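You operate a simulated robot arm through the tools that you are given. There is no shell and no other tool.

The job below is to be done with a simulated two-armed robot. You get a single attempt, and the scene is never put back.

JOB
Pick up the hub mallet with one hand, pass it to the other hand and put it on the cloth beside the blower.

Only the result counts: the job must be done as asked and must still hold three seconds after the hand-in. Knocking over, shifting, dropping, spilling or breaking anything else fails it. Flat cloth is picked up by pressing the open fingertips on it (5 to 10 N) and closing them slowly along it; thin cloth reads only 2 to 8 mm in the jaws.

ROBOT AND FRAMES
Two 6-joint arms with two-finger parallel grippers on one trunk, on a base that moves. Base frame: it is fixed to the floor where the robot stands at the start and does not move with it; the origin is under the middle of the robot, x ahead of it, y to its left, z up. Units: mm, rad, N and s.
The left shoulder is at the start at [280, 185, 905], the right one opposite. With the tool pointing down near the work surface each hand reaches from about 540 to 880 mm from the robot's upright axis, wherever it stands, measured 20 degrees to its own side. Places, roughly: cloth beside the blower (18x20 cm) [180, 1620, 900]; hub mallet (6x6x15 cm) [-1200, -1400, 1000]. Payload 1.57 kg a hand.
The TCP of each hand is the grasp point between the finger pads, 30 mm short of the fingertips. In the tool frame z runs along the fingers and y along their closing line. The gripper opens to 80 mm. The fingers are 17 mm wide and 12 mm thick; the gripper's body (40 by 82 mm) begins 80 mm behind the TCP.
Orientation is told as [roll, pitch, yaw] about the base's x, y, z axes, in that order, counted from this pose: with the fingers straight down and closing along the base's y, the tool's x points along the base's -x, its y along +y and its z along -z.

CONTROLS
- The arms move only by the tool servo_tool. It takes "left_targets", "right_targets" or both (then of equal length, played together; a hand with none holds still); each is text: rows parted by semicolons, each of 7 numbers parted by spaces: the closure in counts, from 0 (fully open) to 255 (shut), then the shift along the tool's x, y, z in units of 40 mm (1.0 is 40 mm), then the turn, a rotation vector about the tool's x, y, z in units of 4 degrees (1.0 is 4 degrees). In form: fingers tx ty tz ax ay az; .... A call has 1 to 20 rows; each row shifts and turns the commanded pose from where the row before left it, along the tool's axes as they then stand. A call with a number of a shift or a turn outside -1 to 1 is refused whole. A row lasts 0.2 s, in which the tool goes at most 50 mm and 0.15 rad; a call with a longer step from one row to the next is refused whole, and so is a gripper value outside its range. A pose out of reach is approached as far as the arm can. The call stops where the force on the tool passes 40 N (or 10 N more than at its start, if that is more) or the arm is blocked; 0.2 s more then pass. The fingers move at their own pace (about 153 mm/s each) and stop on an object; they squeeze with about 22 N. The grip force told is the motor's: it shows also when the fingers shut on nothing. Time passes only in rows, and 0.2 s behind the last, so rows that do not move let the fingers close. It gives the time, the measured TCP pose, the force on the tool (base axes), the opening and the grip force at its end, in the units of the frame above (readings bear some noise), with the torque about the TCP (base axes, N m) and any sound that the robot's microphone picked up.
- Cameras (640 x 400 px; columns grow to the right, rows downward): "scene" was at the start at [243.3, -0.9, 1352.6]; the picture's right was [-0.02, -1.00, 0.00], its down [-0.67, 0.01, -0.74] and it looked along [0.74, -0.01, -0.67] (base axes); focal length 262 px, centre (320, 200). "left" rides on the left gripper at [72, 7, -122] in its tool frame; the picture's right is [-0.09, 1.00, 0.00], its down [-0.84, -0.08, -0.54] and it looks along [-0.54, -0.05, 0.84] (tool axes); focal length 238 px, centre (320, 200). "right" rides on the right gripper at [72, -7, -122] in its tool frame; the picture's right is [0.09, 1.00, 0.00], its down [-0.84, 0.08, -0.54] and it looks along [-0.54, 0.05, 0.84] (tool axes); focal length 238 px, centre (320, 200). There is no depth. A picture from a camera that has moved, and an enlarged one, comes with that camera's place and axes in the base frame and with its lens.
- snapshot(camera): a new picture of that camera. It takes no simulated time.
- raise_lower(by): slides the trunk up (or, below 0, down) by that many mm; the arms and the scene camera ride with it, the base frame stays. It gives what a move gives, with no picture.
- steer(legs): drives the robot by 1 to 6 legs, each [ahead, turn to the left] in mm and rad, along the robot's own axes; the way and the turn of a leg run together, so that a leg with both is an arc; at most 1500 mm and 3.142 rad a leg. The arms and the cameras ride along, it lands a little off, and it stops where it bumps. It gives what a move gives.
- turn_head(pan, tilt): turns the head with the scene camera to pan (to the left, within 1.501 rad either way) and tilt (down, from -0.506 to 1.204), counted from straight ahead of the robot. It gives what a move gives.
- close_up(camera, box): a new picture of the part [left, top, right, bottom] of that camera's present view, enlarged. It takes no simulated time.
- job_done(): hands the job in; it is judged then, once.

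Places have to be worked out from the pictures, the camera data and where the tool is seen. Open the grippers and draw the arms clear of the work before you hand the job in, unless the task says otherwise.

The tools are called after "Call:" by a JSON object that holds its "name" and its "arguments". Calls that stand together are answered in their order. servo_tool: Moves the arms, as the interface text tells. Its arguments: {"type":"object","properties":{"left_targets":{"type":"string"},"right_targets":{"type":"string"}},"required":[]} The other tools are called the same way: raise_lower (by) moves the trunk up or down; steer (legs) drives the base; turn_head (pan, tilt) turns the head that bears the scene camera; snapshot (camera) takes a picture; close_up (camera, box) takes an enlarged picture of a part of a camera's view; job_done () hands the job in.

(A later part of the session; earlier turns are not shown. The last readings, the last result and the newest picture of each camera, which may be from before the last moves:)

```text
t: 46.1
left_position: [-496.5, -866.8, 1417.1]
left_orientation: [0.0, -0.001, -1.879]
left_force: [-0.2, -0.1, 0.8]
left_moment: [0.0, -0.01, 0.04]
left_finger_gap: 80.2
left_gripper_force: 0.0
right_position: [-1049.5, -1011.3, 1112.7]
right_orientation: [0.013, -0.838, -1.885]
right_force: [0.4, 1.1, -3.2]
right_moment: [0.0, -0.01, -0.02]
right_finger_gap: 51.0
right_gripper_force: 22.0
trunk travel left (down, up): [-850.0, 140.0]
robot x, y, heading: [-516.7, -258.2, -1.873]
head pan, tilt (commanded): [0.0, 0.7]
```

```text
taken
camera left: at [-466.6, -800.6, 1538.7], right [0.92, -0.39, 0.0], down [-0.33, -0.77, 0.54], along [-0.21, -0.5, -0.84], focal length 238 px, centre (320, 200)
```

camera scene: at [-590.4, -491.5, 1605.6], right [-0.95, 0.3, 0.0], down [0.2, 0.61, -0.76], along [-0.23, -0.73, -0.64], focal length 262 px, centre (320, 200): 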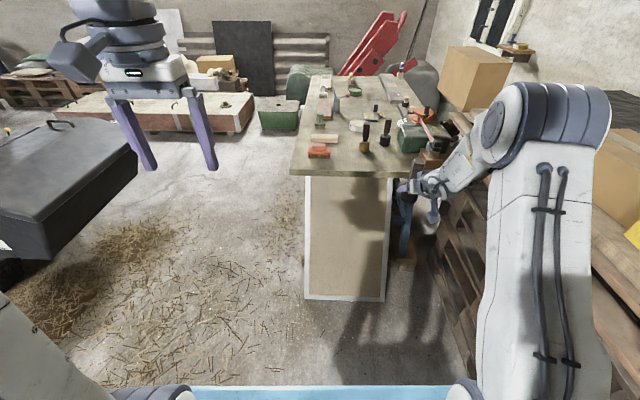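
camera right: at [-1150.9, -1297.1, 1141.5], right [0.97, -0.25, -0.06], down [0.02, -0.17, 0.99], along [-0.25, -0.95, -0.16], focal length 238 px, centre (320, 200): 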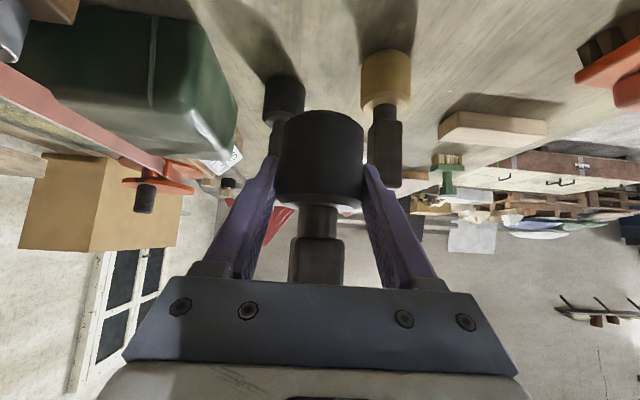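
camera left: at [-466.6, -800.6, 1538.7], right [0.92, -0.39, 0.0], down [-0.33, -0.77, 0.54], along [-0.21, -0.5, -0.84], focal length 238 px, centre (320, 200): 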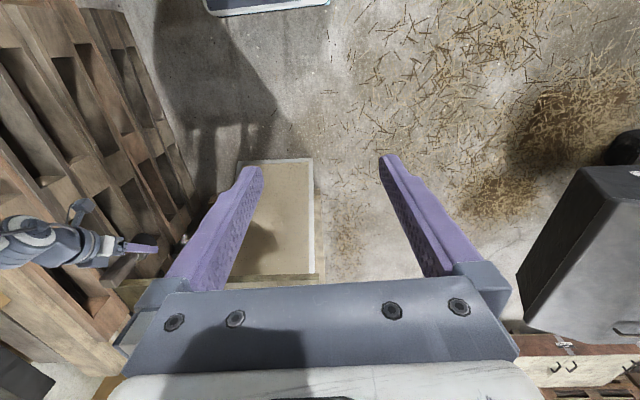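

Both hands are clear of the bench. I look at the handle's orientation relative to the right gripper before bringing the hands together.

Call:
{"name": "close_up", "arguments": {"camera": "right", "box": [240, 90, 400, 300]}}

Call:
{"name": "close_up", "arguments": {"camera": "scene", "box": [350, 120, 500, 240]}}

```text
1.90 times, centred on (320, 195) of right
camera zoom: at [-1012.8, -877.6, 1141.2], right [0.97, -0.24, -0.06], down [0.02, -0.17, 0.99], along [-0.25, -0.96, -0.16], focal length 454 px, centre (320, 210)
```

zoom: 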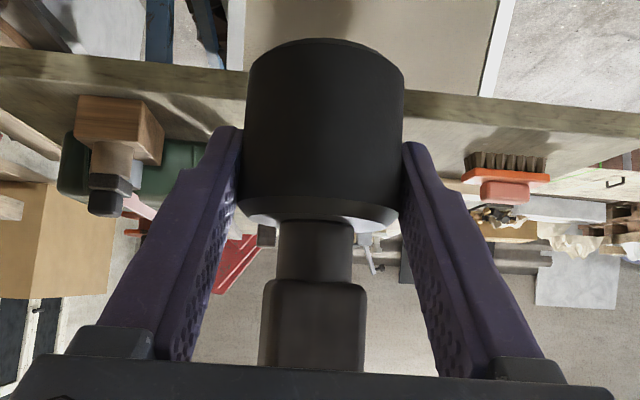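

```text
3.33 times, centred on (425, 180) of scene
camera zoom: at [-590.4, -491.5, 1605.6], right [-0.95, 0.3, 0.0], down [0.2, 0.61, -0.76], along [-0.23, -0.73, -0.64], focal length 875 px, centre (-30, 267)
```

zoom: 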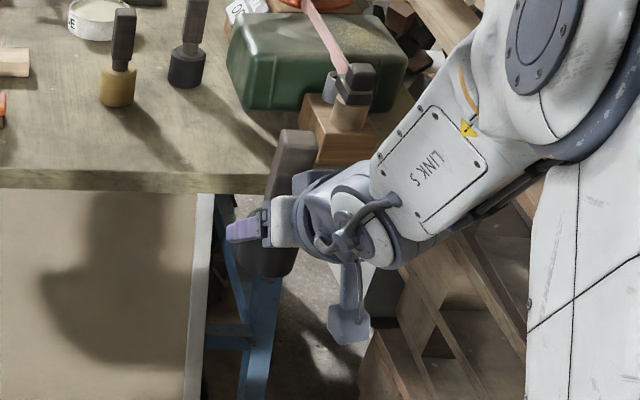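

The handle is turned only slightly relative to the gripper. I bring the mallet in front of the robot (about 740 ahead, 60 right), keeping its height and tilt.

Call:
{"name": "servo_tool", "arguments": {"right_targets": "255 0.335 0.789 -0.371 0 0 0; 255 0.335 0.789 -0.371 0 0 0; 255 0.335 0.789 -0.371 0 0 0; 255 0.335 0.789 -0.371 0 0 0; 255 0.335 0.789 -0.371 0 0 0; 255 0.335 0.789 -0.371 0 0 0; 255 0.335 0.789 -0.371 0 0 0; 255 0 0 0 0 0 0"}}

Call:
{"name": "snapshot", "arguments": {"camera": "scene"}}

Call:
{"name": "snapshot", "arguments": {"camera": "left"}}

```text
t: 47.9
left_position: [-495.9, -866.6, 1417.7]
left_orientation: [-0.001, -0.001, -1.879]
left_force: [-0.5, -0.4, 0.2]
left_moment: [0.01, 0.01, 0.0]
left_finger_gap: 80.1
left_gripper_force: 0.1
right_position: [-977.6, -986.7, 1118.6]
right_orientation: [0.022, -0.836, -1.885]
right_force: [0.3, 0.8, -3.4]
right_moment: [0.01, -0.04, 0.03]
right_finger_gap: 51.2
right_gripper_force: 22.6
right hand out of reach, approached as far as the arm can: row 2, 3, 4, 5, 6, 7
trunk travel left (down, up): [-850.0, 140.0]
robot x, y, heading: [-517.3, -260.2, -1.877]
head pan, tilt (commanded): [0.0, 0.7]
```

```text
taken
camera scene: at [-590.3, -491.5, 1605.6], right [-0.95, 0.3, 0.0], down [0.19, 0.61, -0.76], along [-0.23, -0.73, -0.64], focal length 262 px, centre (320, 200)
```

scene: 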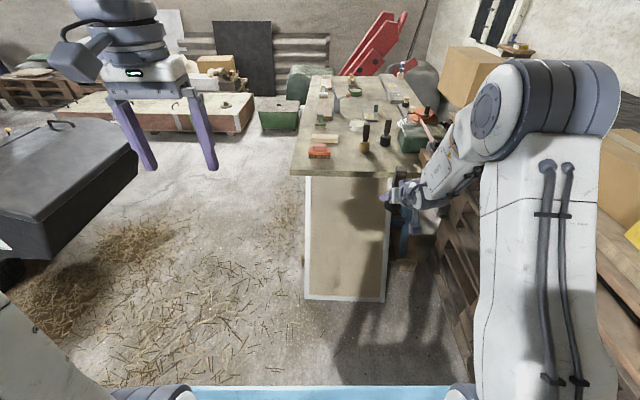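

```text
taken
camera left: at [-466.6, -800.6, 1538.7], right [0.92, -0.39, 0.0], down [-0.33, -0.77, 0.54], along [-0.21, -0.5, -0.84], focal length 238 px, centre (320, 200)
```

left: 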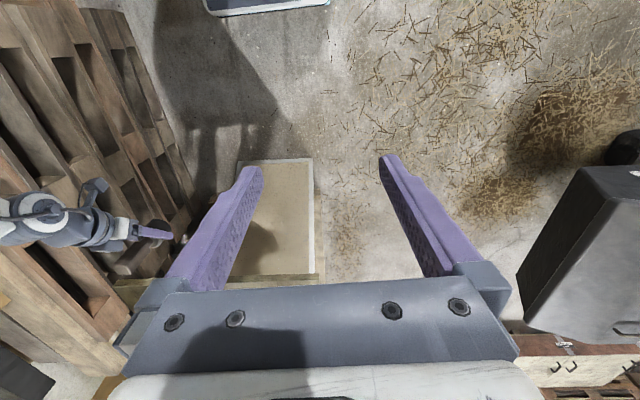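

The right arm could only come to about 220 mm right of centre with this yaw. I turn the tool 24° counter-clockwise about the vertical, the direction an arm swinging inward would take, and see if that frees it.

Call:
{"name": "servo_tool", "arguments": {"right_targets": "255 0 0 0 -0.743 0 -0.669; 255 0 0 0 -0.743 0 -0.669; 255 0 0 0 -0.743 0 -0.669; 255 0 0 0 -0.743 0 -0.669; 255 0 0 0 -0.743 0 -0.669; 255 0 0 0 -0.743 0 -0.669; 255 0 0 0 0 0 0"}}

```text
t: 49.5
left_position: [-495.2, -867.9, 1417.5]
left_orientation: [0.001, 0.001, -1.88]
left_force: [-0.2, 0.1, -0.2]
left_moment: [0.01, -0.01, 0.01]
left_finger_gap: 80.0
left_gripper_force: 0.2
right_position: [-977.2, -985.9, 1120.0]
right_orientation: [0.009, -0.841, -1.464]
right_force: [-0.1, 0.2, -4.2]
right_moment: [0.03, -0.03, 0.0]
right_finger_gap: 50.9
right_gripper_force: 21.9
trunk travel left (down, up): [-850.0, 140.0]
robot x, y, heading: [-514.7, -259.3, -1.877]
head pan, tilt (commanded): [0.0, 0.7]
```

The 24° yaw was reachable without strain. Now I move the mallet left and slightly back towards the robot's centre line.

Call:
{"name": "servo_tool", "arguments": {"right_targets": "255 0.0675 0.913 -0.0755 0 0 0; 255 0.0675 0.913 -0.0755 0 0 0; 255 0.0675 0.913 -0.0755 0 0 0; 255 0.0675 0.913 -0.0755 0 0 0; 255 0.0675 0.913 -0.0755 0 0 0; 255 0 0 0 0 0 0"}}

Call:
{"name": "snapshot", "arguments": {"camera": "scene"}}

Call:
{"name": "snapshot", "arguments": {"camera": "left"}}

```text
t: 50.9
left_position: [-496.1, -866.6, 1417.8]
left_orientation: [0.0, -0.001, -1.88]
left_force: [0.0, 0.5, -0.4]
left_moment: [-0.01, 0.01, 0.0]
left_finger_gap: 80.0
left_gripper_force: 0.1
right_position: [-798.3, -945.8, 1120.2]
right_orientation: [0.008, -0.84, -1.464]
right_force: [0.1, -0.2, -4.4]
right_moment: [0.06, 0.0, 0.03]
right_finger_gap: 51.2
right_gripper_force: 21.7
trunk travel left (down, up): [-850.0, 140.0]
robot x, y, heading: [-513.1, -254.5, -1.875]
head pan, tilt (commanded): [0.0, 0.7]
```

```text
taken
camera scene: at [-590.0, -491.5, 1605.6], right [-0.95, 0.3, 0.0], down [0.19, 0.61, -0.76], along [-0.23, -0.73, -0.64], focal length 262 px, centre (320, 200)
```

scene: 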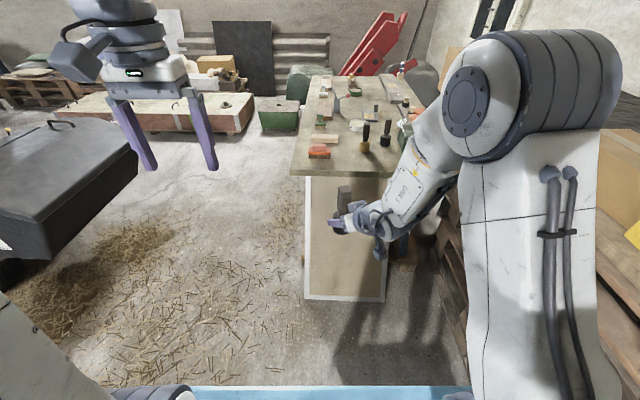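

```text
taken
camera left: at [-466.4, -800.6, 1538.7], right [0.92, -0.39, 0.0], down [-0.33, -0.77, 0.54], along [-0.21, -0.5, -0.84], focal length 238 px, centre (320, 200)
```

left: 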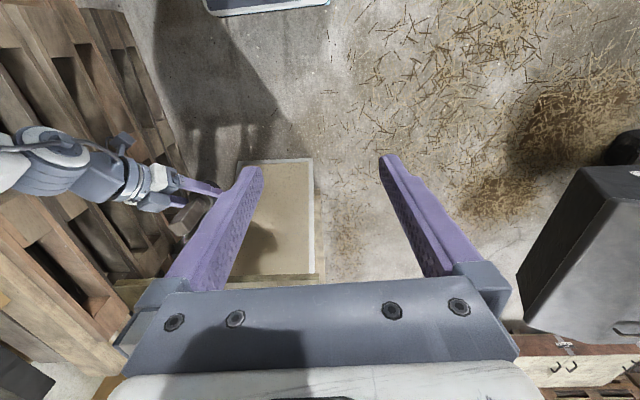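

The mallet is now about 742 ahead and 62 right of the axis. I lower it 100 mm and yaw the right tool a further 16° out of the way, while the left hand moves over above the handle at z ≈ 1220.

Call:
{"name": "servo_tool", "arguments": {"right_targets": "255 0.466 0 0.417 -0.745 0 -0.667; 255 0.466 0 0.417 -0.745 0 -0.667; 255 0.466 0 0.417 -0.745 0 -0.667; 255 0.466 0 0.417 -0.745 0 -0.667; 255 0 0 0 0 0 0"}}

Call:
{"name": "servo_tool", "arguments": {"left_targets": "0 -0.522 -0.825 0.616 0 0 0; 0 -0.522 -0.825 0.616 0 0 0; 0 -0.522 -0.825 0.616 0 0 0; 0 -0.522 -0.825 0.616 0 0 0; 0 -0.522 -0.825 0.616 0 0 0; 0 -0.522 -0.825 0.616 0 0 0; 0 0 0 0 0 0 0"}}

Call:
{"name": "snapshot", "arguments": {"camera": "scene"}}

Call:
{"name": "snapshot", "arguments": {"camera": "left"}}

```text
t: 52.1
left_position: [-495.7, -867.7, 1416.9]
left_orientation: [-0.001, 0.0, -1.881]
left_force: [-0.6, 1.1, 0.5]
left_moment: [0.01, -0.01, -0.04]
left_finger_gap: 80.1
left_gripper_force: 0.0
right_position: [-799.0, -946.7, 1021.7]
right_orientation: [0.016, -0.841, -1.189]
right_force: [-0.5, -1.2, -2.9]
right_moment: [-0.01, -0.03, -0.01]
right_finger_gap: 51.0
right_gripper_force: 22.1
trunk travel left (down, up): [-850.0, 140.0]
robot x, y, heading: [-516.2, -259.9, -1.878]
head pan, tilt (commanded): [0.0, 0.7]
```

```text
t: 53.7
left_position: [-725.4, -927.2, 1270.1]
left_orientation: [0.001, 0.0, -1.876]
left_force: [0.1, -0.6, 0.5]
left_moment: [0.01, -0.03, 0.02]
left_finger_gap: 80.3
left_gripper_force: 0.1
right_position: [-797.4, -945.9, 1021.0]
right_orientation: [0.017, -0.842, -1.191]
right_force: [-1.2, 0.9, -4.3]
right_moment: [0.0, -0.01, 0.03]
right_finger_gap: 50.8
right_gripper_force: 22.1
trunk travel left (down, up): [-850.0, 140.0]
robot x, y, heading: [-516.6, -257.5, -1.878]
head pan, tilt (commanded): [0.0, 0.7]
```

```text
taken
camera scene: at [-590.7, -491.9, 1605.5], right [-0.95, 0.3, 0.0], down [0.19, 0.61, -0.76], along [-0.23, -0.73, -0.64], focal length 262 px, centre (320, 200)
```

scene: 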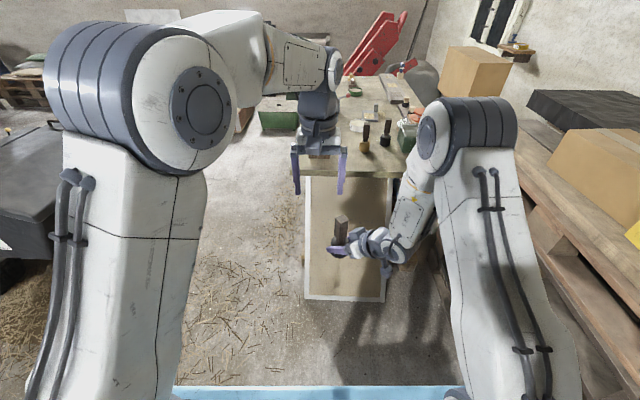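

```text
taken
camera left: at [-696.7, -861.1, 1390.4], right [0.92, -0.39, 0.0], down [-0.33, -0.77, 0.54], along [-0.21, -0.5, -0.84], focal length 238 px, centre (320, 200)
```

left: 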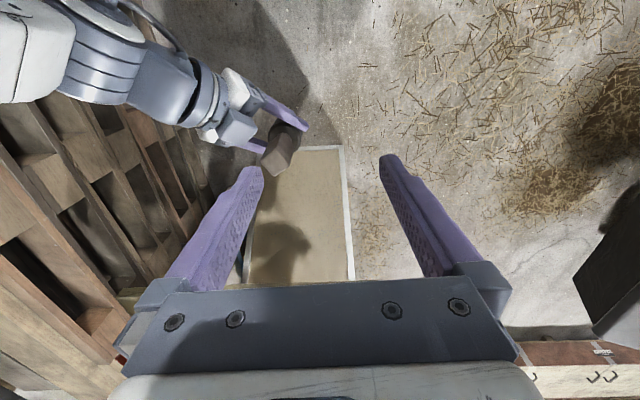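

The left hand is above and to the left of the mallet's handle. I enlarge the left wrist view to see the handle's place and turn.

Call:
{"name": "close_up", "arguments": {"camera": "left", "box": [190, 60, 350, 200]}}

Call:
{"name": "close_up", "arguments": {"camera": "scene", "box": [270, 130, 430, 280]}}

Call:
{"name": "close_up", "arguments": {"camera": "right", "box": [220, 80, 420, 300]}}

```text
2.86 times, centred on (270, 130) of left
camera zoom: at [-696.7, -861.1, 1390.4], right [0.92, -0.39, 0.0], down [-0.33, -0.77, 0.54], along [-0.21, -0.5, -0.84], focal length 681 px, centre (463, 400)
```

zoom: 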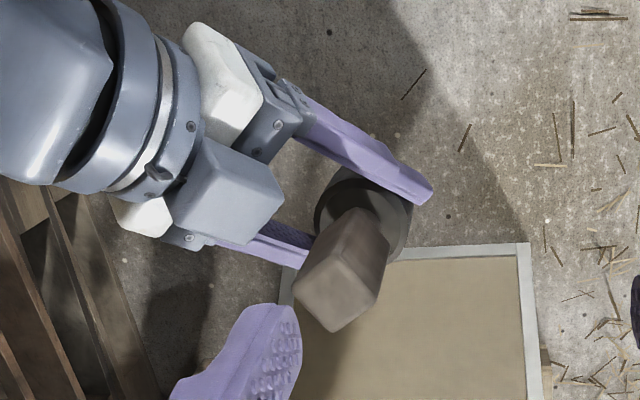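

```text
2.67 times, centred on (350, 205) of scene
camera zoom: at [-590.7, -491.9, 1605.5], right [-0.95, 0.3, 0.0], down [0.19, 0.61, -0.76], along [-0.23, -0.73, -0.64], focal length 700 px, centre (240, 187)
```

zoom: 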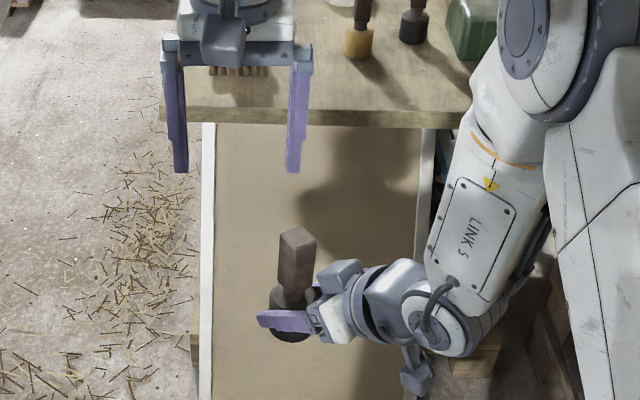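

```text
1.82 times, centred on (320, 190) of right
camera zoom: at [-856.7, -821.1, 1049.8], right [0.9, 0.44, -0.06], down [0.12, -0.12, 0.99], along [0.43, -0.89, -0.16], focal length 433 px, centre (320, 218)
```

zoom: 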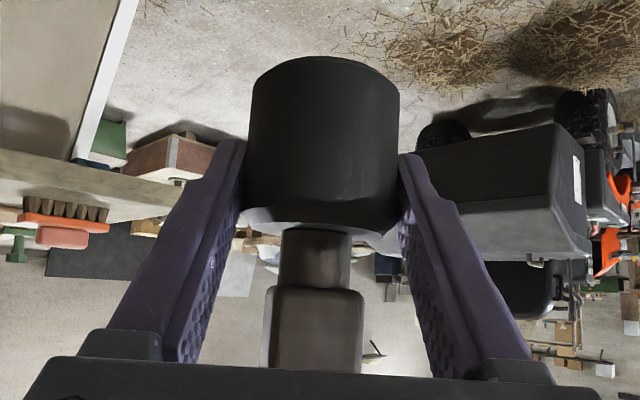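

The handle faces line up with the right tool, and a box on top of the right gripper sits close behind the handle, so the left fingers must close parallel to the right ones. I turn the right tool back 16° (to 24° off the heading) and yaw the left hand 24° to match.

Call:
{"name": "servo_tool", "arguments": {"right_targets": "255 0 0 0 0.745 0 0.667; 255 0 0 0 0.745 0 0.667; 255 0 0 0 0.745 0 0.667; 255 0 0 0 0.745 0 0.667; 255 0 0 0 0 0 0; 255 0 0 0 0 0 0; 255 0 0 0 0 0 0", "left_targets": "0 0 0 0 0 0 -1; 0 0 0 0 0 0 -1; 0 0 0 0 0 0 -1; 0 0 0 0 0 0 -1; 0 0 0 0 0 0 -1; 0 0 0 0 0 0 -1; 0 0 0 0 0 0 0"}}

Call:
{"name": "snapshot", "arguments": {"camera": "left"}}

Call:
{"name": "close_up", "arguments": {"camera": "scene", "box": [270, 130, 430, 280]}}

```text
t: 55.3
left_position: [-723.6, -926.2, 1269.4]
left_orientation: [0.0, -0.001, -1.459]
left_force: [0.0, -0.5, -0.4]
left_moment: [0.01, -0.02, 0.02]
left_finger_gap: 80.0
left_gripper_force: 0.0
right_position: [-813.3, -971.8, 1045.1]
right_orientation: [0.03, -0.836, -1.478]
right_force: [0.6, -0.4, -4.8]
right_moment: [0.06, 0.01, 0.0]
right_finger_gap: 50.9
right_gripper_force: 22.0
right hand out of reach, approached as far as the arm can: row 1, 2, 3, 4
trunk travel left (down, up): [-850.0, 140.0]
robot x, y, heading: [-517.0, -258.5, -1.879]
head pan, tilt (commanded): [0.0, 0.7]
```

```text
taken
camera left: at [-723.4, -854.2, 1390.8], right [1.0, 0.02, 0.0], down [0.02, -0.84, 0.54], along [0.01, -0.54, -0.84], focal length 238 px, centre (320, 200)
```

left: 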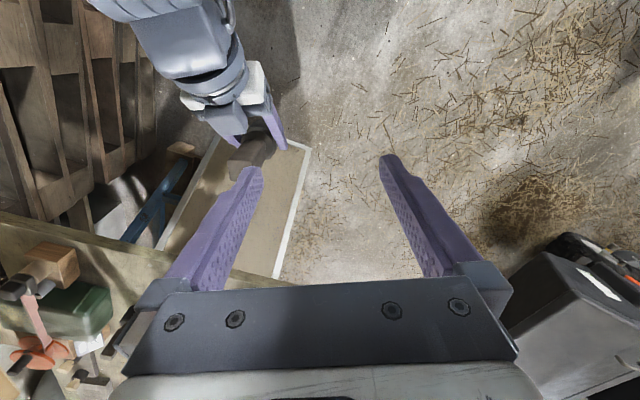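

```text
2.67 times, centred on (350, 205) of scene
camera zoom: at [-590.3, -491.6, 1605.6], right [-0.95, 0.3, 0.0], down [0.19, 0.61, -0.76], along [-0.23, -0.73, -0.64], focal length 700 px, centre (240, 187)
```

zoom: 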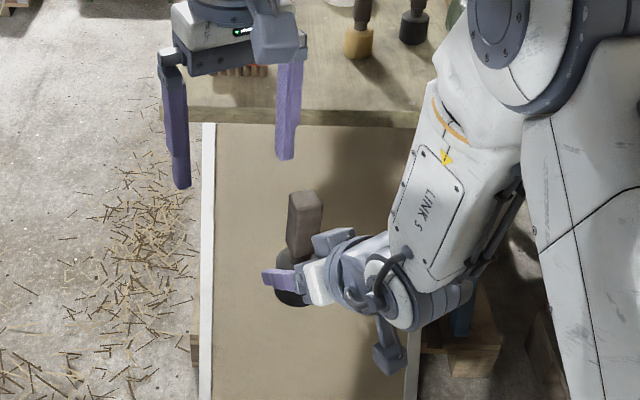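

The right hand shifted slightly (to about (-813, -972, 1045)) but its yaw now matches the left one within 1°. I enlarge the left view to locate the handle top.

Call:
{"name": "close_up", "arguments": {"camera": "left", "box": [190, 60, 350, 200]}}

Call:
{"name": "close_up", "arguments": {"camera": "right", "box": [220, 80, 420, 300]}}

```text
2.86 times, centred on (270, 130) of left
camera zoom: at [-723.4, -854.2, 1390.8], right [1.0, 0.02, 0.0], down [0.02, -0.84, 0.54], along [0.01, -0.54, -0.84], focal length 681 px, centre (463, 400)
```

zoom: 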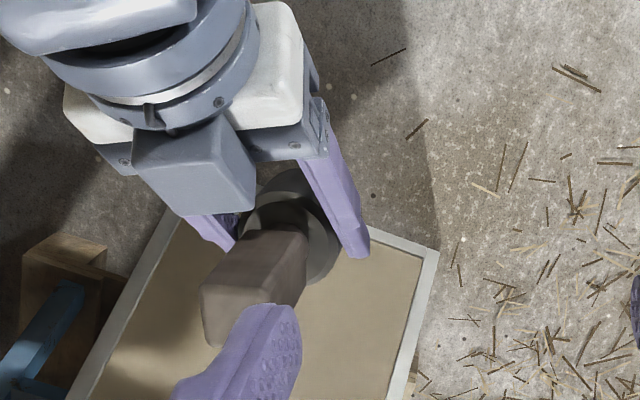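

```text
1.82 times, centred on (320, 190) of right
camera zoom: at [-834.6, -835.3, 1074.2], right [0.98, 0.18, -0.05], down [0.08, -0.15, 0.99], along [0.17, -0.97, -0.16], focal length 433 px, centre (320, 218)
```

zoom: 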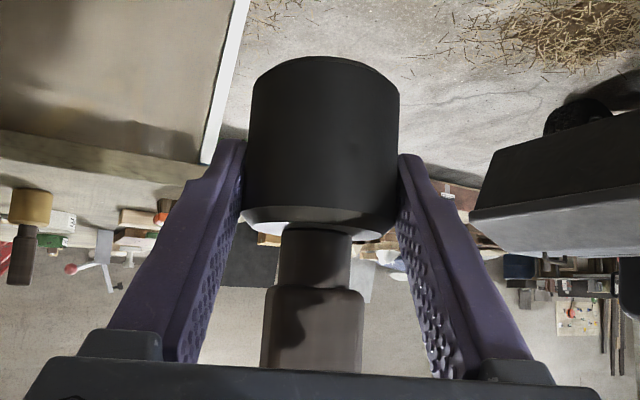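

The handle's axis is at about (-810, -973) with its top near z = 1148. I slide the left hand above it at the present height and check the centring.

Call:
{"name": "servo_tool", "arguments": {"left_targets": "0 -0.307 -0.76 0 0 0 0; 0 -0.307 -0.76 0 0 0 0; 0 -0.307 -0.76 0 0 0 0; 0 0 0 0 0 0 0"}}

Call:
{"name": "snapshot", "arguments": {"camera": "left"}}

Call:
{"name": "close_up", "arguments": {"camera": "scene", "box": [270, 90, 430, 240]}}

```text
t: 56.3
left_position: [-807.8, -974.1, 1269.5]
left_orientation: [0.001, 0.004, -1.46]
left_force: [0.7, 0.1, 0.7]
left_moment: [0.03, -0.01, 0.02]
left_finger_gap: 80.2
left_gripper_force: 0.1
right_position: [-812.2, -971.6, 1046.0]
right_orientation: [0.03, -0.835, -1.477]
right_force: [-0.2, -0.1, -4.1]
right_moment: [0.03, 0.0, 0.03]
right_finger_gap: 51.1
right_gripper_force: 21.7
trunk travel left (down, up): [-850.0, 140.0]
robot x, y, heading: [-517.0, -259.7, -1.882]
head pan, tilt (commanded): [0.0, 0.7]
```

```text
taken
camera left: at [-808.7, -901.5, 1389.9], right [1.0, 0.02, 0.0], down [0.02, -0.84, 0.54], along [0.01, -0.54, -0.84], focal length 238 px, centre (320, 200)
```

left: 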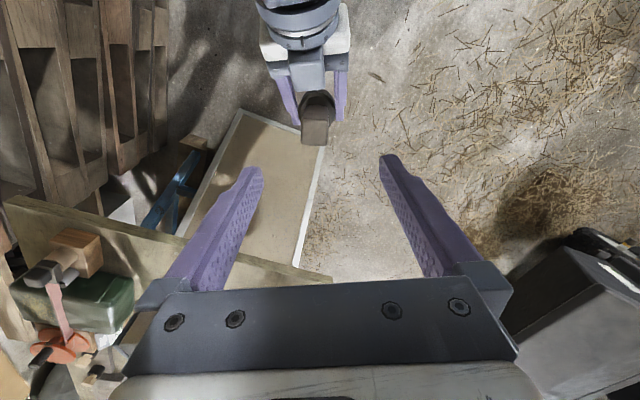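

```text
2.67 times, centred on (350, 165) of scene
camera zoom: at [-590.6, -491.8, 1605.5], right [-0.95, 0.3, 0.0], down [0.19, 0.61, -0.76], along [-0.23, -0.73, -0.64], focal length 700 px, centre (240, 293)
```

zoom: 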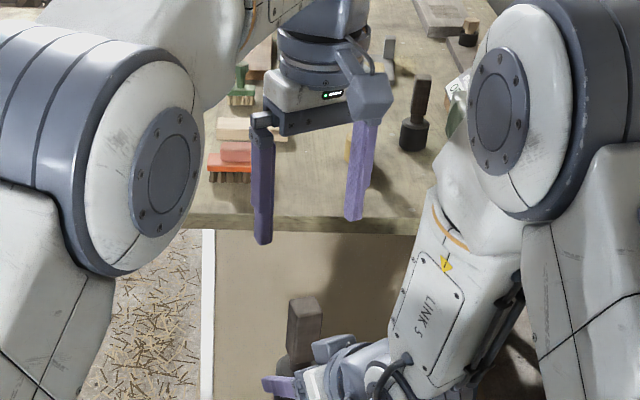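

The handle sits between the left fingers, near column 315. I enlarge to check the centring and turn precisely.

Call:
{"name": "close_up", "arguments": {"camera": "left", "box": [260, 60, 380, 160]}}

```text
4.00 times, centred on (320, 110) of left
camera zoom: at [-808.7, -901.5, 1389.9], right [1.0, 0.02, 0.0], down [0.02, -0.84, 0.54], along [0.01, -0.54, -0.84], focal length 953 px, centre (320, 560)
```

zoom: 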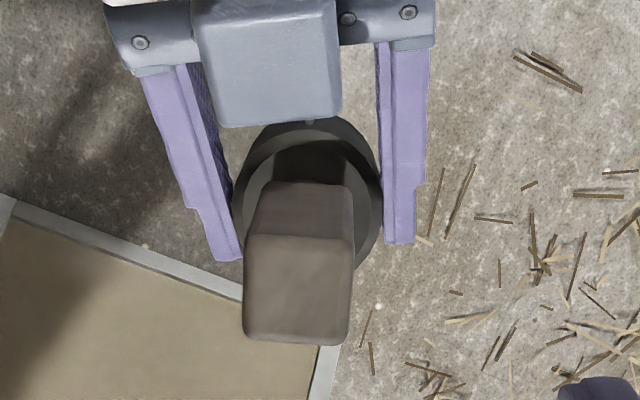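

The handle top measures 28 mm square, is square to the left gripper and centred at (-813.5, -975); the left TCP is 6 mm off to one side. I correct that and lower the left hand 142 mm around the handle.

Call:
{"name": "servo_tool", "arguments": {"left_targets": "0 0 -0.145 0.3 0 0 0; 0 0 0 0.7 0 0 0; 0 0 0 0.7 0 0 0; 0 0 0 0.7 0 0 0; 0 0 0 0.7 0 0 0; 0 0 0 0.46 0 0 0; 0 0 0 0 0 0 0"}}

Call:
{"name": "snapshot", "arguments": {"camera": "left"}}

Call:
{"name": "close_up", "arguments": {"camera": "scene", "box": [270, 110, 430, 260]}}

Call:
{"name": "snapshot", "arguments": {"camera": "right"}}

```text
t: 57.9
left_position: [-813.6, -973.0, 1126.3]
left_orientation: [-0.001, 0.0, -1.46]
left_force: [0.7, -0.9, 0.3]
left_moment: [-0.01, -0.01, 0.01]
left_finger_gap: 80.0
left_gripper_force: 0.0
right_position: [-813.0, -971.9, 1045.0]
right_orientation: [0.032, -0.835, -1.478]
right_force: [-0.3, 0.1, -3.4]
right_moment: [0.06, 0.02, -0.02]
right_finger_gap: 50.9
right_gripper_force: 22.2
trunk travel left (down, up): [-850.0, 140.0]
robot x, y, heading: [-514.1, -257.2, -1.88]
head pan, tilt (commanded): [0.0, 0.7]
```

```text
taken
camera left: at [-815.5, -901.4, 1247.0], right [1.0, 0.02, 0.0], down [0.02, -0.84, 0.54], along [0.01, -0.54, -0.84], focal length 238 px, centre (320, 200)
```

left: 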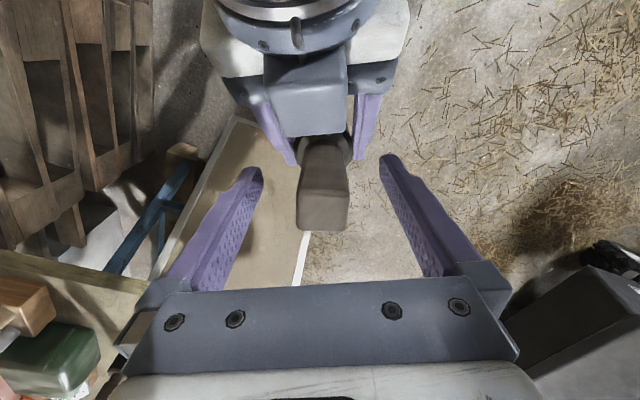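

```text
2.67 times, centred on (350, 185) of scene
camera zoom: at [-590.4, -491.6, 1605.6], right [-0.95, 0.3, 0.0], down [0.19, 0.61, -0.76], along [-0.23, -0.73, -0.64], focal length 700 px, centre (240, 240)
```

zoom: 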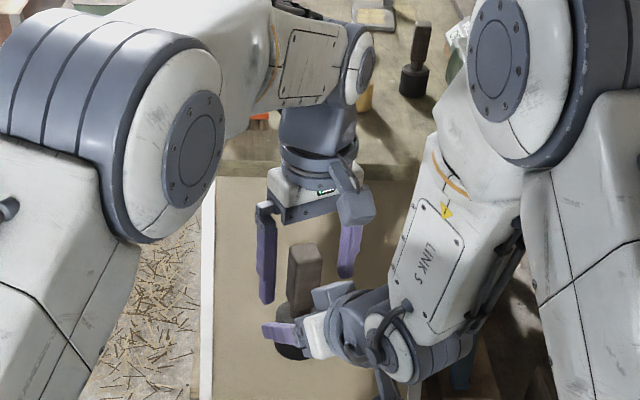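

```text
taken
camera right: at [-834.6, -835.3, 1074.2], right [0.98, 0.18, -0.05], down [0.08, -0.15, 0.99], along [0.17, -0.97, -0.16], focal length 238 px, centre (320, 200)
```

right: 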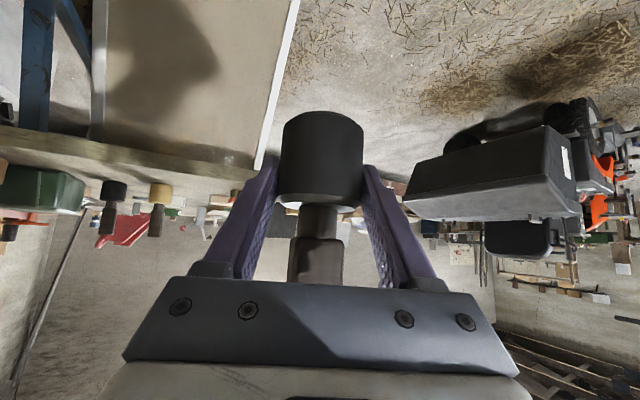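

The left fingers straddle the handle evenly, with nothing touching. I close the left gripper on the handle while the right one keeps holding.

Call:
{"name": "servo_tool", "arguments": {"left_targets": "255 0 0 0 0 0 0; 255 0 0 0 0 0 0; 255 0 0 0 0 0 0; 255 0 0 0 0 0 0; 255 0 0 0 0 0 0"}}

Call:
{"name": "snapshot", "arguments": {"camera": "left"}}

```text
t: 59.1
left_position: [-816.1, -973.2, 1125.4]
left_orientation: [0.001, -0.001, -1.462]
left_force: [8.6, 1.8, 1.8]
left_moment: [0.02, -1.07, 0.01]
left_finger_gap: 31.3
left_gripper_force: 21.9
right_position: [-812.9, -971.1, 1045.4]
right_orientation: [0.032, -0.837, -1.477]
right_force: [-7.7, -2.5, -5.7]
right_moment: [0.23, 0.43, -0.05]
right_finger_gap: 51.1
right_gripper_force: 22.1
trunk travel left (down, up): [-850.0, 140.0]
robot x, y, heading: [-513.4, -260.7, -1.877]
head pan, tilt (commanded): [0.0, 0.7]
```

```text
taken
camera left: at [-815.1, -901.5, 1247.1], right [1.0, 0.02, 0.0], down [0.01, -0.84, 0.54], along [0.01, -0.54, -0.84], focal length 238 px, centre (320, 200)
```

left: 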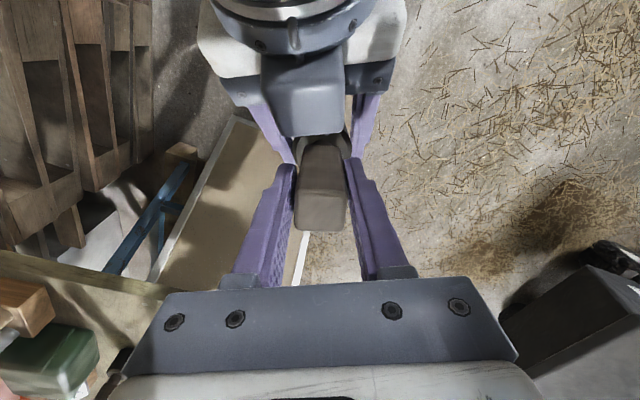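

The left hand holds the handle (31 mm, 22 N) and both hands share it. I now open the right gripper only.

Call:
{"name": "servo_tool", "arguments": {"right_targets": "0 0 0 0 0 0 0; 0 0 0 0 0 0 0; 0 0 0 0 0 0 0; 0 0 0 0 0 0 0", "left_targets": "255 0 0 0 0 0 0; 255 0 0 0 0 0 0; 255 0 0 0 0 0 0; 255 0 0 0 0 0 0"}}

Call:
{"name": "snapshot", "arguments": {"camera": "right"}}

Call:
{"name": "snapshot", "arguments": {"camera": "left"}}

```text
t: 60.1
left_position: [-815.4, -973.6, 1127.6]
left_orientation: [-0.001, 0.0, -1.457]
left_force: [0.6, 0.6, -0.7]
left_moment: [0.01, 0.01, 0.01]
left_finger_gap: 31.4
left_gripper_force: 22.1
right_position: [-812.4, -971.4, 1047.2]
right_orientation: [0.029, -0.836, -1.477]
right_force: [-0.4, -0.4, 0.8]
right_moment: [0.01, -0.02, 0.01]
right_finger_gap: 80.2
right_gripper_force: 0.2
trunk travel left (down, up): [-850.0, 140.0]
robot x, y, heading: [-516.5, -259.7, -1.876]
head pan, tilt (commanded): [0.0, 0.7]
```

```text
taken
camera right: at [-834.6, -835.3, 1074.2], right [0.98, 0.18, -0.05], down [0.08, -0.15, 0.99], along [0.17, -0.97, -0.16], focal length 238 px, centre (320, 200)
```

right: 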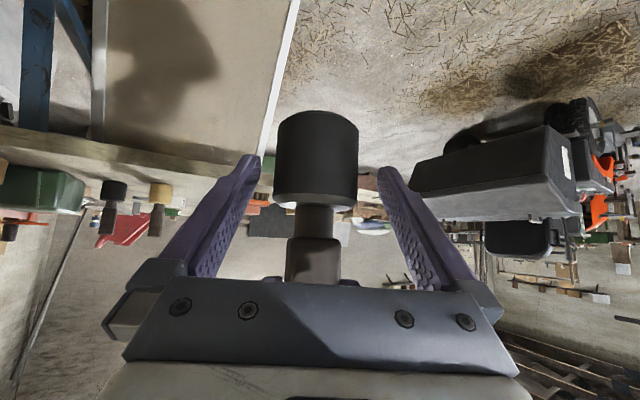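

```text
taken
camera left: at [-815.5, -901.4, 1247.3], right [1.0, 0.02, 0.0], down [0.02, -0.84, 0.54], along [0.01, -0.54, -0.84], focal length 238 px, centre (320, 200)
```

left: 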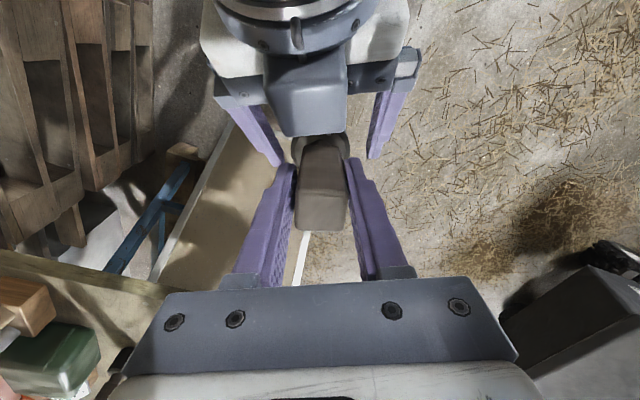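

The right fingers are open and the mallet stays with the left hand, though the left force reads oddly near zero. I wait two rows to recheck the reading before separating the hands.

Call:
{"name": "servo_tool", "arguments": {"left_targets": "255 0 0 0 0 0 0; 255 0 0 0 0 0 0"}}

Call:
{"name": "close_up", "arguments": {"camera": "left", "box": [220, 80, 420, 300]}}

Call:
{"name": "close_up", "arguments": {"camera": "scene", "box": [310, 150, 400, 240]}}

```text
t: 60.7
left_position: [-814.6, -973.2, 1128.0]
left_orientation: [0.0, 0.001, -1.461]
left_force: [0.2, 0.1, 0.2]
left_moment: [0.03, -0.01, -0.02]
left_finger_gap: 31.2
left_gripper_force: 22.2
right_position: [-813.2, -972.3, 1045.0]
right_orientation: [0.03, -0.835, -1.476]
right_force: [0.1, -0.2, 0.1]
right_moment: [-0.01, 0.0, 0.01]
right_finger_gap: 80.0
right_gripper_force: 0.1
trunk travel left (down, up): [-850.0, 140.0]
robot x, y, heading: [-518.1, -257.2, -1.875]
head pan, tilt (commanded): [0.0, 0.7]
```

```text
1.82 times, centred on (320, 190) of left
camera zoom: at [-815.4, -901.4, 1247.3], right [1.0, 0.02, 0.0], down [0.02, -0.84, 0.54], along [0.01, -0.54, -0.84], focal length 433 px, centre (320, 218)
```

zoom: 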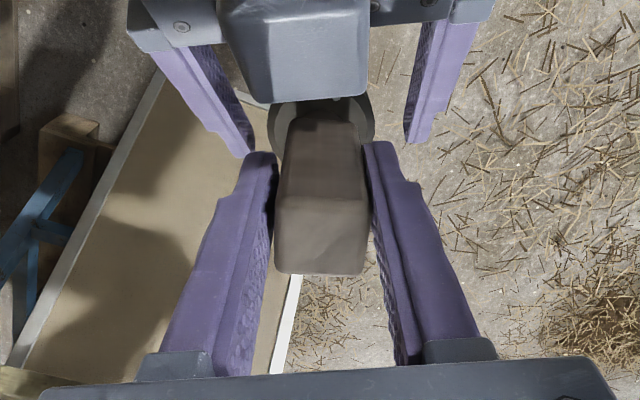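

```text
4.44 times, centred on (355, 195) of scene
camera zoom: at [-590.3, -491.6, 1605.6], right [-0.95, 0.3, 0.0], down [0.19, 0.61, -0.76], along [-0.23, -0.73, -0.64], focal length 1166 px, centre (164, 222)
```

zoom: 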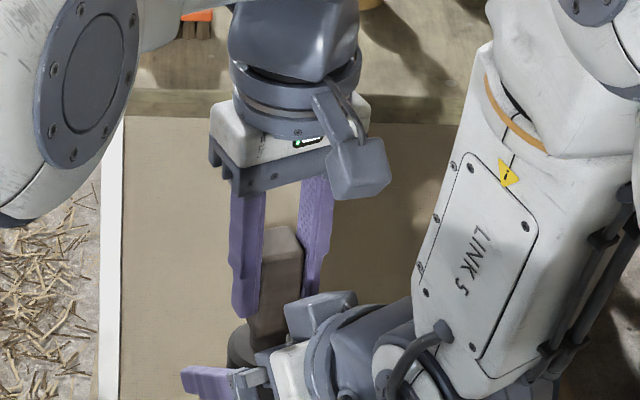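

The picture shows the handle firmly between the left pads with nothing else supporting it. I move the left hand forward along its heading, away from the open right fingers, in small steps to confirm that the mallet follows.

Call:
{"name": "servo_tool", "arguments": {"left_targets": "255 -0.3 0 0 0 0 0; 255 -0.3 0 0 0 0 0; 255 0 0 0 0 0 0"}}

Call:
{"name": "snapshot", "arguments": {"camera": "right"}}

Call:
{"name": "snapshot", "arguments": {"camera": "left"}}

```text
t: 61.5
left_position: [-810.4, -997.8, 1127.4]
left_orientation: [-0.001, 0.001, -1.458]
left_force: [0.3, 1.3, -0.3]
left_moment: [-0.03, -0.02, 0.01]
left_finger_gap: 31.2
left_gripper_force: 22.2
right_position: [-811.7, -970.6, 1045.0]
right_orientation: [0.031, -0.835, -1.476]
right_force: [0.2, -0.2, 0.0]
right_moment: [-0.04, 0.0, 0.01]
right_finger_gap: 79.8
right_gripper_force: 0.0
trunk travel left (down, up): [-850.0, 140.0]
robot x, y, heading: [-517.8, -255.9, -1.881]
head pan, tilt (commanded): [0.0, 0.7]
```

```text
taken
camera right: at [-834.6, -835.4, 1074.2], right [0.98, 0.18, -0.05], down [0.08, -0.15, 0.99], along [0.17, -0.97, -0.16], focal length 238 px, centre (320, 200)
```

right: 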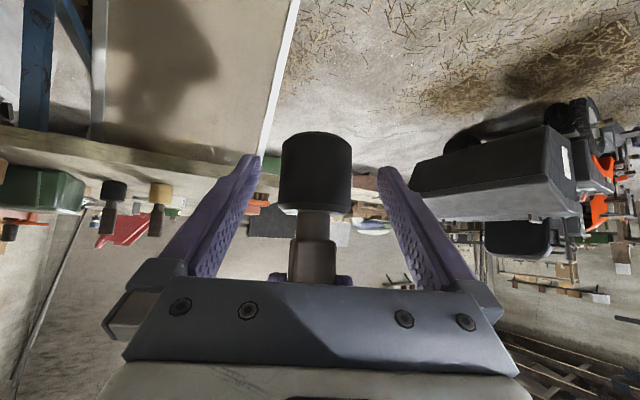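

```text
taken
camera left: at [-812.1, -925.5, 1248.3], right [1.0, 0.02, 0.0], down [0.02, -0.84, 0.54], along [0.01, -0.54, -0.84], focal length 238 px, centre (320, 200)
```

left: 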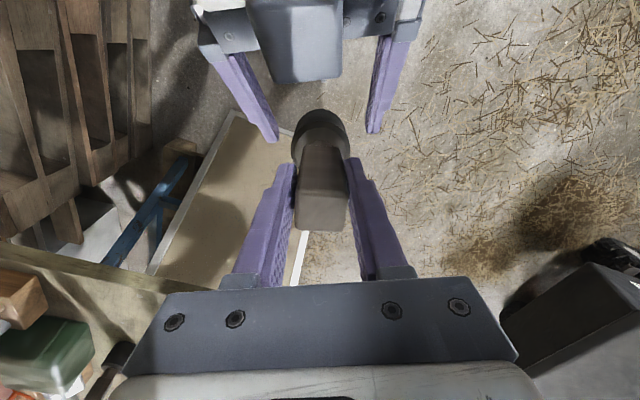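

The mallet follows the left hand. I continue another 60 mm forward so the head clears the right fingers completely.

Call:
{"name": "servo_tool", "arguments": {"left_targets": "255 -0.5 0 0 0 0 0; 255 -0.5 0 0 0 0 0; 255 -0.5 0 0 0 0 0; 255 0 0 0 0 0 0"}}

Call:
{"name": "snapshot", "arguments": {"camera": "left"}}

Call:
{"name": "snapshot", "arguments": {"camera": "scene"}}

```text
t: 62.5
left_position: [-805.6, -1056.7, 1127.2]
left_orientation: [0.001, 0.002, -1.461]
left_force: [0.0, 0.1, -1.4]
left_moment: [0.0, -0.01, -0.03]
left_finger_gap: 31.2
left_gripper_force: 22.0
right_position: [-812.8, -972.0, 1046.4]
right_orientation: [0.03, -0.839, -1.476]
right_force: [0.5, -0.2, 0.2]
right_moment: [-0.04, 0.0, -0.01]
right_finger_gap: 80.1
right_gripper_force: 0.1
trunk travel left (down, up): [-850.0, 140.0]
robot x, y, heading: [-517.3, -259.6, -1.872]
head pan, tilt (commanded): [0.0, 0.7]
```

```text
taken
camera left: at [-805.5, -984.5, 1248.4], right [1.0, 0.02, 0.0], down [0.01, -0.84, 0.54], along [0.01, -0.54, -0.84], focal length 238 px, centre (320, 200)
```

left: 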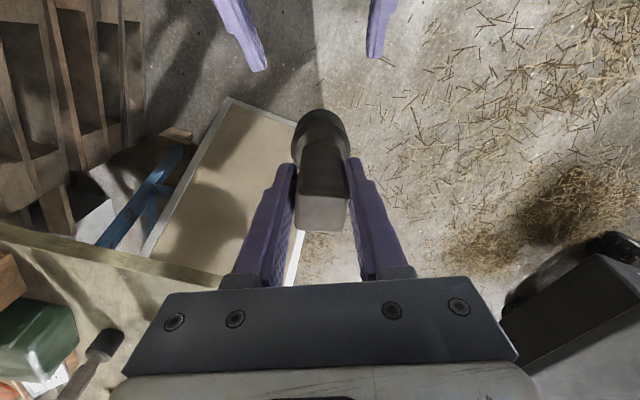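

```text
taken
camera scene: at [-590.3, -491.8, 1605.6], right [-0.95, 0.3, 0.0], down [0.19, 0.61, -0.76], along [-0.23, -0.73, -0.64], focal length 262 px, centre (320, 200)
```

scene: 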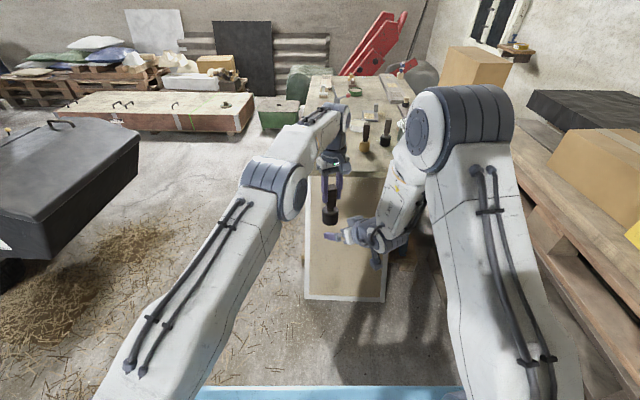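

The handover is complete: the left hand alone holds the mallet, clear of the right fingers. I draw the right hand back and up along its axis and then straighten it to point down.

Call:
{"name": "servo_tool", "arguments": {"right_targets": "0 -0.03 -0.4 -0.8 0 0 0; 0 -0.03 -0.4 -0.8 0 0 0; 0 -0.03 -0.4 -0.8 0 0 0; 0 -0.03 -0.4 -0.8 0 0 0; 0 0 0 0 0 1 0; 0 0 0 0 0 1 0; 0 0 0 0 0 1 0; 0 0 0 0 0 1 0; 0 0 0 0 0 1 0; 0 0 0 0 0 1 0; 0 0 0 0 0 1 0; 0 0 0 0 0 1 0; 0 0 0 0 0 1 0; 0 0 0 0 0 1 0; 0 0 0 0 0 1 0; 0 0 0 0 0 1 0"}}

Call:
{"name": "snapshot", "arguments": {"camera": "scene"}}

```text
t: 65.9
left_position: [-804.1, -1056.7, 1129.0]
left_orientation: [-0.001, -0.001, -1.461]
left_force: [0.3, -1.0, 0.5]
left_moment: [-0.01, 0.02, 0.02]
left_finger_gap: 31.3
left_gripper_force: 21.7
right_position: [-887.6, -887.1, 1134.8]
right_orientation: [0.019, -0.056, -1.451]
right_force: [-0.7, -0.5, -0.7]
right_moment: [-0.03, 0.01, 0.0]
right_finger_gap: 80.2
right_gripper_force: 0.0
right hand out of reach, approached as far as the arm can: row 10
trunk travel left (down, up): [-850.0, 140.0]
robot x, y, heading: [-518.9, -257.5, -1.877]
head pan, tilt (commanded): [0.0, 0.7]
```

```text
taken
camera scene: at [-590.3, -491.5, 1605.6], right [-0.95, 0.3, 0.0], down [0.19, 0.61, -0.76], along [-0.23, -0.73, -0.64], focal length 262 px, centre (320, 200)
```

scene: 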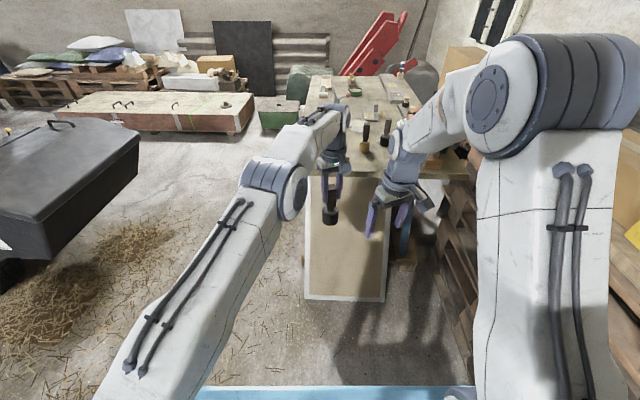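

The right hand is upright again. I raise and unwind both hands together, drawing them back in front of their own shoulders for driving, with the mallet held at about z = 1250.

Call:
{"name": "servo_tool", "arguments": {"right_targets": "0 0 0 -0.9 0 0 1; 0 0 0 -0.9 0 0 1; 0 0 0 -0.9 0 0 1; 0 0 0 -0.9 0 0 1; 0 0 0 -0.9 0 0 1; 0 0 0 -0.9 0 0 1; 0 0.7 -0.45 0 0 0 0; 0 0.7 -0.45 0 0 0 0; 0 0.7 -0.45 0 0 0 0; 0 0.7 -0.45 0 0 0 0; 0 0 0 0 0 0 0; 0 0 0 0 0 0 0; 0 0 0 0 0 0 0; 0 0 0 0 0 0 0", "left_targets": "255 0 0 -0.5 0 0 1; 255 0 0 -0.5 0 0 1; 255 0 0 -0.5 0 0 1; 255 0 0 -0.5 0 0 1; 255 0 0 -0.5 0 0 1; 255 0 0 -0.5 0 0 1; 255 0.814 0.646 0 0 0 0; 255 0.814 0.646 0 0 0 0; 255 0.814 0.646 0 0 0 0; 255 0.814 0.646 0 0 0 0; 255 0.814 0.646 0 0 0 0; 255 0.814 0.646 0 0 0 0; 255 0.814 0.646 0 0 0 0; 255 0 0 0 0 0 0"}}

Call:
{"name": "snapshot", "arguments": {"camera": "scene"}}

Call:
{"name": "snapshot", "arguments": {"camera": "left"}}

```text
t: 68.9
left_position: [-790.1, -1037.9, 1239.4]
left_orientation: [0.0, 0.0, -1.879]
left_force: [0.4, -0.5, -3.7]
left_moment: [0.04, -0.03, 0.01]
left_finger_gap: 31.2
left_gripper_force: 21.8
left hand out of reach, approached as far as the arm can: row 2, 3, 4, 5, 6, 7, 8, 9, 10, 11, 12, 13
right_position: [-928.5, -749.8, 1341.2]
right_orientation: [0.041, -0.044, -1.869]
right_force: [-0.4, 0.8, 0.0]
right_moment: [0.0, -0.01, 0.01]
right_finger_gap: 79.8
right_gripper_force: 0.0
trunk travel left (down, up): [-850.0, 140.0]
robot x, y, heading: [-516.0, -259.4, -1.877]
head pan, tilt (commanded): [0.0, 0.7]
```

```text
taken
camera scene: at [-590.3, -491.5, 1605.6], right [-0.95, 0.3, 0.0], down [0.19, 0.61, -0.76], along [-0.23, -0.73, -0.64], focal length 262 px, centre (320, 200)
```

scene: 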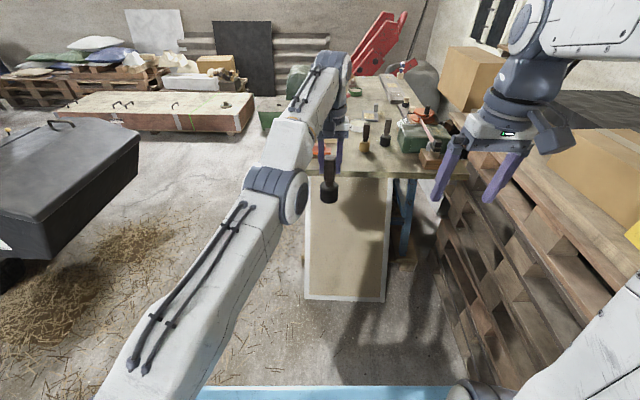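

```text
taken
camera left: at [-761.1, -971.6, 1360.5], right [0.92, -0.39, 0.0], down [-0.33, -0.77, 0.54], along [-0.21, -0.5, -0.84], focal length 238 px, centre (320, 200)
```

left: 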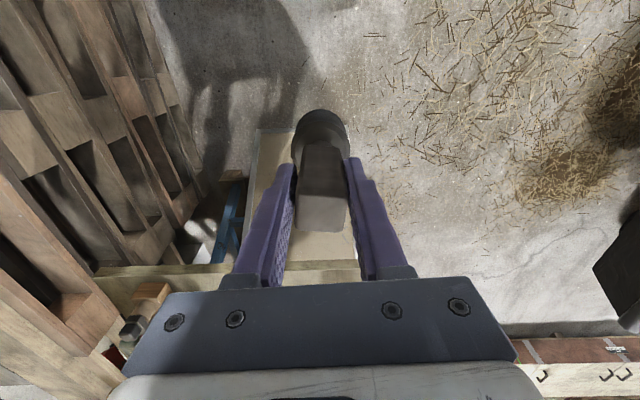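

The left hand still holds the mallet (weight now reads 3.7 N) but it stalled near full stretch. I try drawing it back towards the robot with a smaller move, slightly downward.

Call:
{"name": "servo_tool", "arguments": {"left_targets": "255 0.5 0.2 0.3 0 0 0; 255 0.7 0.3 0.3 0 0 0; 255 0.7 0.3 0 0 0 0; 255 0.7 0.3 0 0 0 0; 255 0 0 0 0 0 0"}}

Call:
{"name": "snapshot", "arguments": {"camera": "scene"}}

```text
t: 70.1
left_position: [-790.1, -1039.0, 1239.3]
left_orientation: [-0.001, 0.0, -1.879]
left_force: [-0.2, -0.1, -3.8]
left_moment: [0.06, -0.02, 0.0]
left_finger_gap: 31.4
left_gripper_force: 21.9
left hand out of reach, approached as far as the arm can: row 1, 2, 3, 4
right_position: [-927.6, -749.0, 1340.7]
right_orientation: [0.04, -0.044, -1.871]
right_force: [0.9, 0.4, 0.3]
right_moment: [0.0, -0.02, 0.01]
right_finger_gap: 80.0
right_gripper_force: 0.1
trunk travel left (down, up): [-850.0, 140.0]
robot x, y, heading: [-513.2, -258.8, -1.878]
head pan, tilt (commanded): [0.0, 0.7]
```

```text
taken
camera scene: at [-590.3, -491.6, 1605.6], right [-0.95, 0.3, 0.0], down [0.19, 0.61, -0.76], along [-0.23, -0.73, -0.64], focal length 262 px, centre (320, 200)
```

scene: 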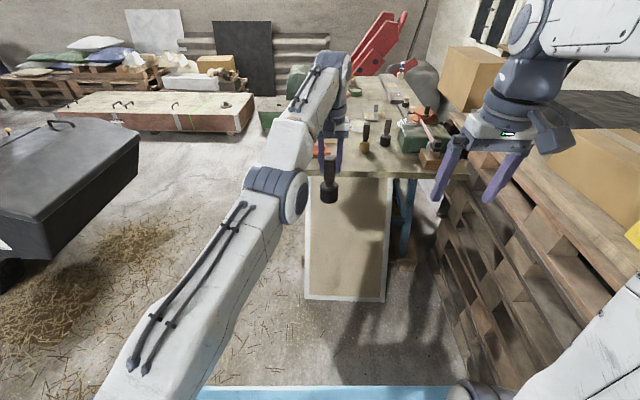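

The left arm appears locked at a straight-elbow pose. I try a pure downward move to unlock it.

Call:
{"name": "servo_tool", "arguments": {"left_targets": "255 0 0 0.5 0 0 0; 255 0 0 0.8 0 0 0; 255 0 0 0.8 0 0 0; 255 0 0 0 0 0 0"}}

```text
t: 71.1
left_position: [-801.8, -1055.0, 1161.6]
left_orientation: [0.001, 0.003, -1.878]
left_force: [-0.6, 0.4, -4.6]
left_moment: [0.04, -0.01, -0.01]
left_finger_gap: 31.1
left_gripper_force: 22.2
left hand out of reach, approached as far as the arm can: row 1, 2, 3
right_position: [-927.5, -748.4, 1339.9]
right_orientation: [0.04, -0.044, -1.869]
right_force: [0.0, -0.3, -0.3]
right_moment: [0.02, -0.02, 0.0]
right_finger_gap: 80.2
right_gripper_force: 0.1
trunk travel left (down, up): [-850.0, 140.0]
robot x, y, heading: [-512.7, -258.1, -1.883]
head pan, tilt (commanded): [0.0, 0.7]
```

It moves along its reach limit but the elbow stays straight. I return to the earlier good pose: further down to z ≈ 1125 and yaw back 24°, then pull back.

Call:
{"name": "servo_tool", "arguments": {"left_targets": "255 0 0 0.5 0 0 -1; 255 0 0 0.5 0 0 -1; 255 0 0 0 0 0 -1; 255 0 0 0 0 0 -1; 255 0 0 0 0 0 -1; 255 0 0 0 0 0 -1; 255 0 0 0 0 0 0; 255 0.5 0 0 0 0 0; 255 0.5 0 0 0 0 0; 255 0 0 0 0 0 0"}}

Call:
{"name": "snapshot", "arguments": {"camera": "scene"}}

```text
t: 73.3
left_position: [-829.2, -1040.5, 1127.6]
left_orientation: [0.004, 0.001, -1.459]
left_force: [-0.4, 0.0, -3.2]
left_moment: [0.0, -0.02, -0.01]
left_finger_gap: 31.2
left_gripper_force: 21.9
left hand out of reach, approached as far as the arm can: row 1, 2, 8, 9
right_position: [-926.4, -748.9, 1340.8]
right_orientation: [0.04, -0.042, -1.868]
right_force: [0.4, -0.4, 0.7]
right_moment: [-0.01, 0.0, -0.02]
right_finger_gap: 79.7
right_gripper_force: 0.0
trunk travel left (down, up): [-850.0, 140.0]
robot x, y, heading: [-515.6, -257.9, -1.879]
head pan, tilt (commanded): [0.0, 0.7]
```

```text
taken
camera scene: at [-590.4, -491.5, 1605.6], right [-0.95, 0.3, 0.0], down [0.19, 0.61, -0.76], along [-0.23, -0.73, -0.64], focal length 262 px, centre (320, 200)
```

scene: 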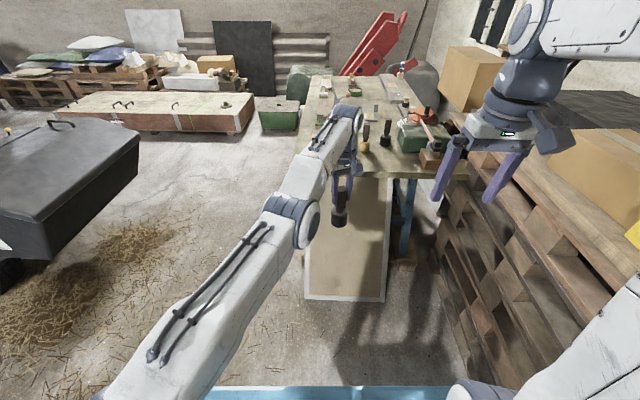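

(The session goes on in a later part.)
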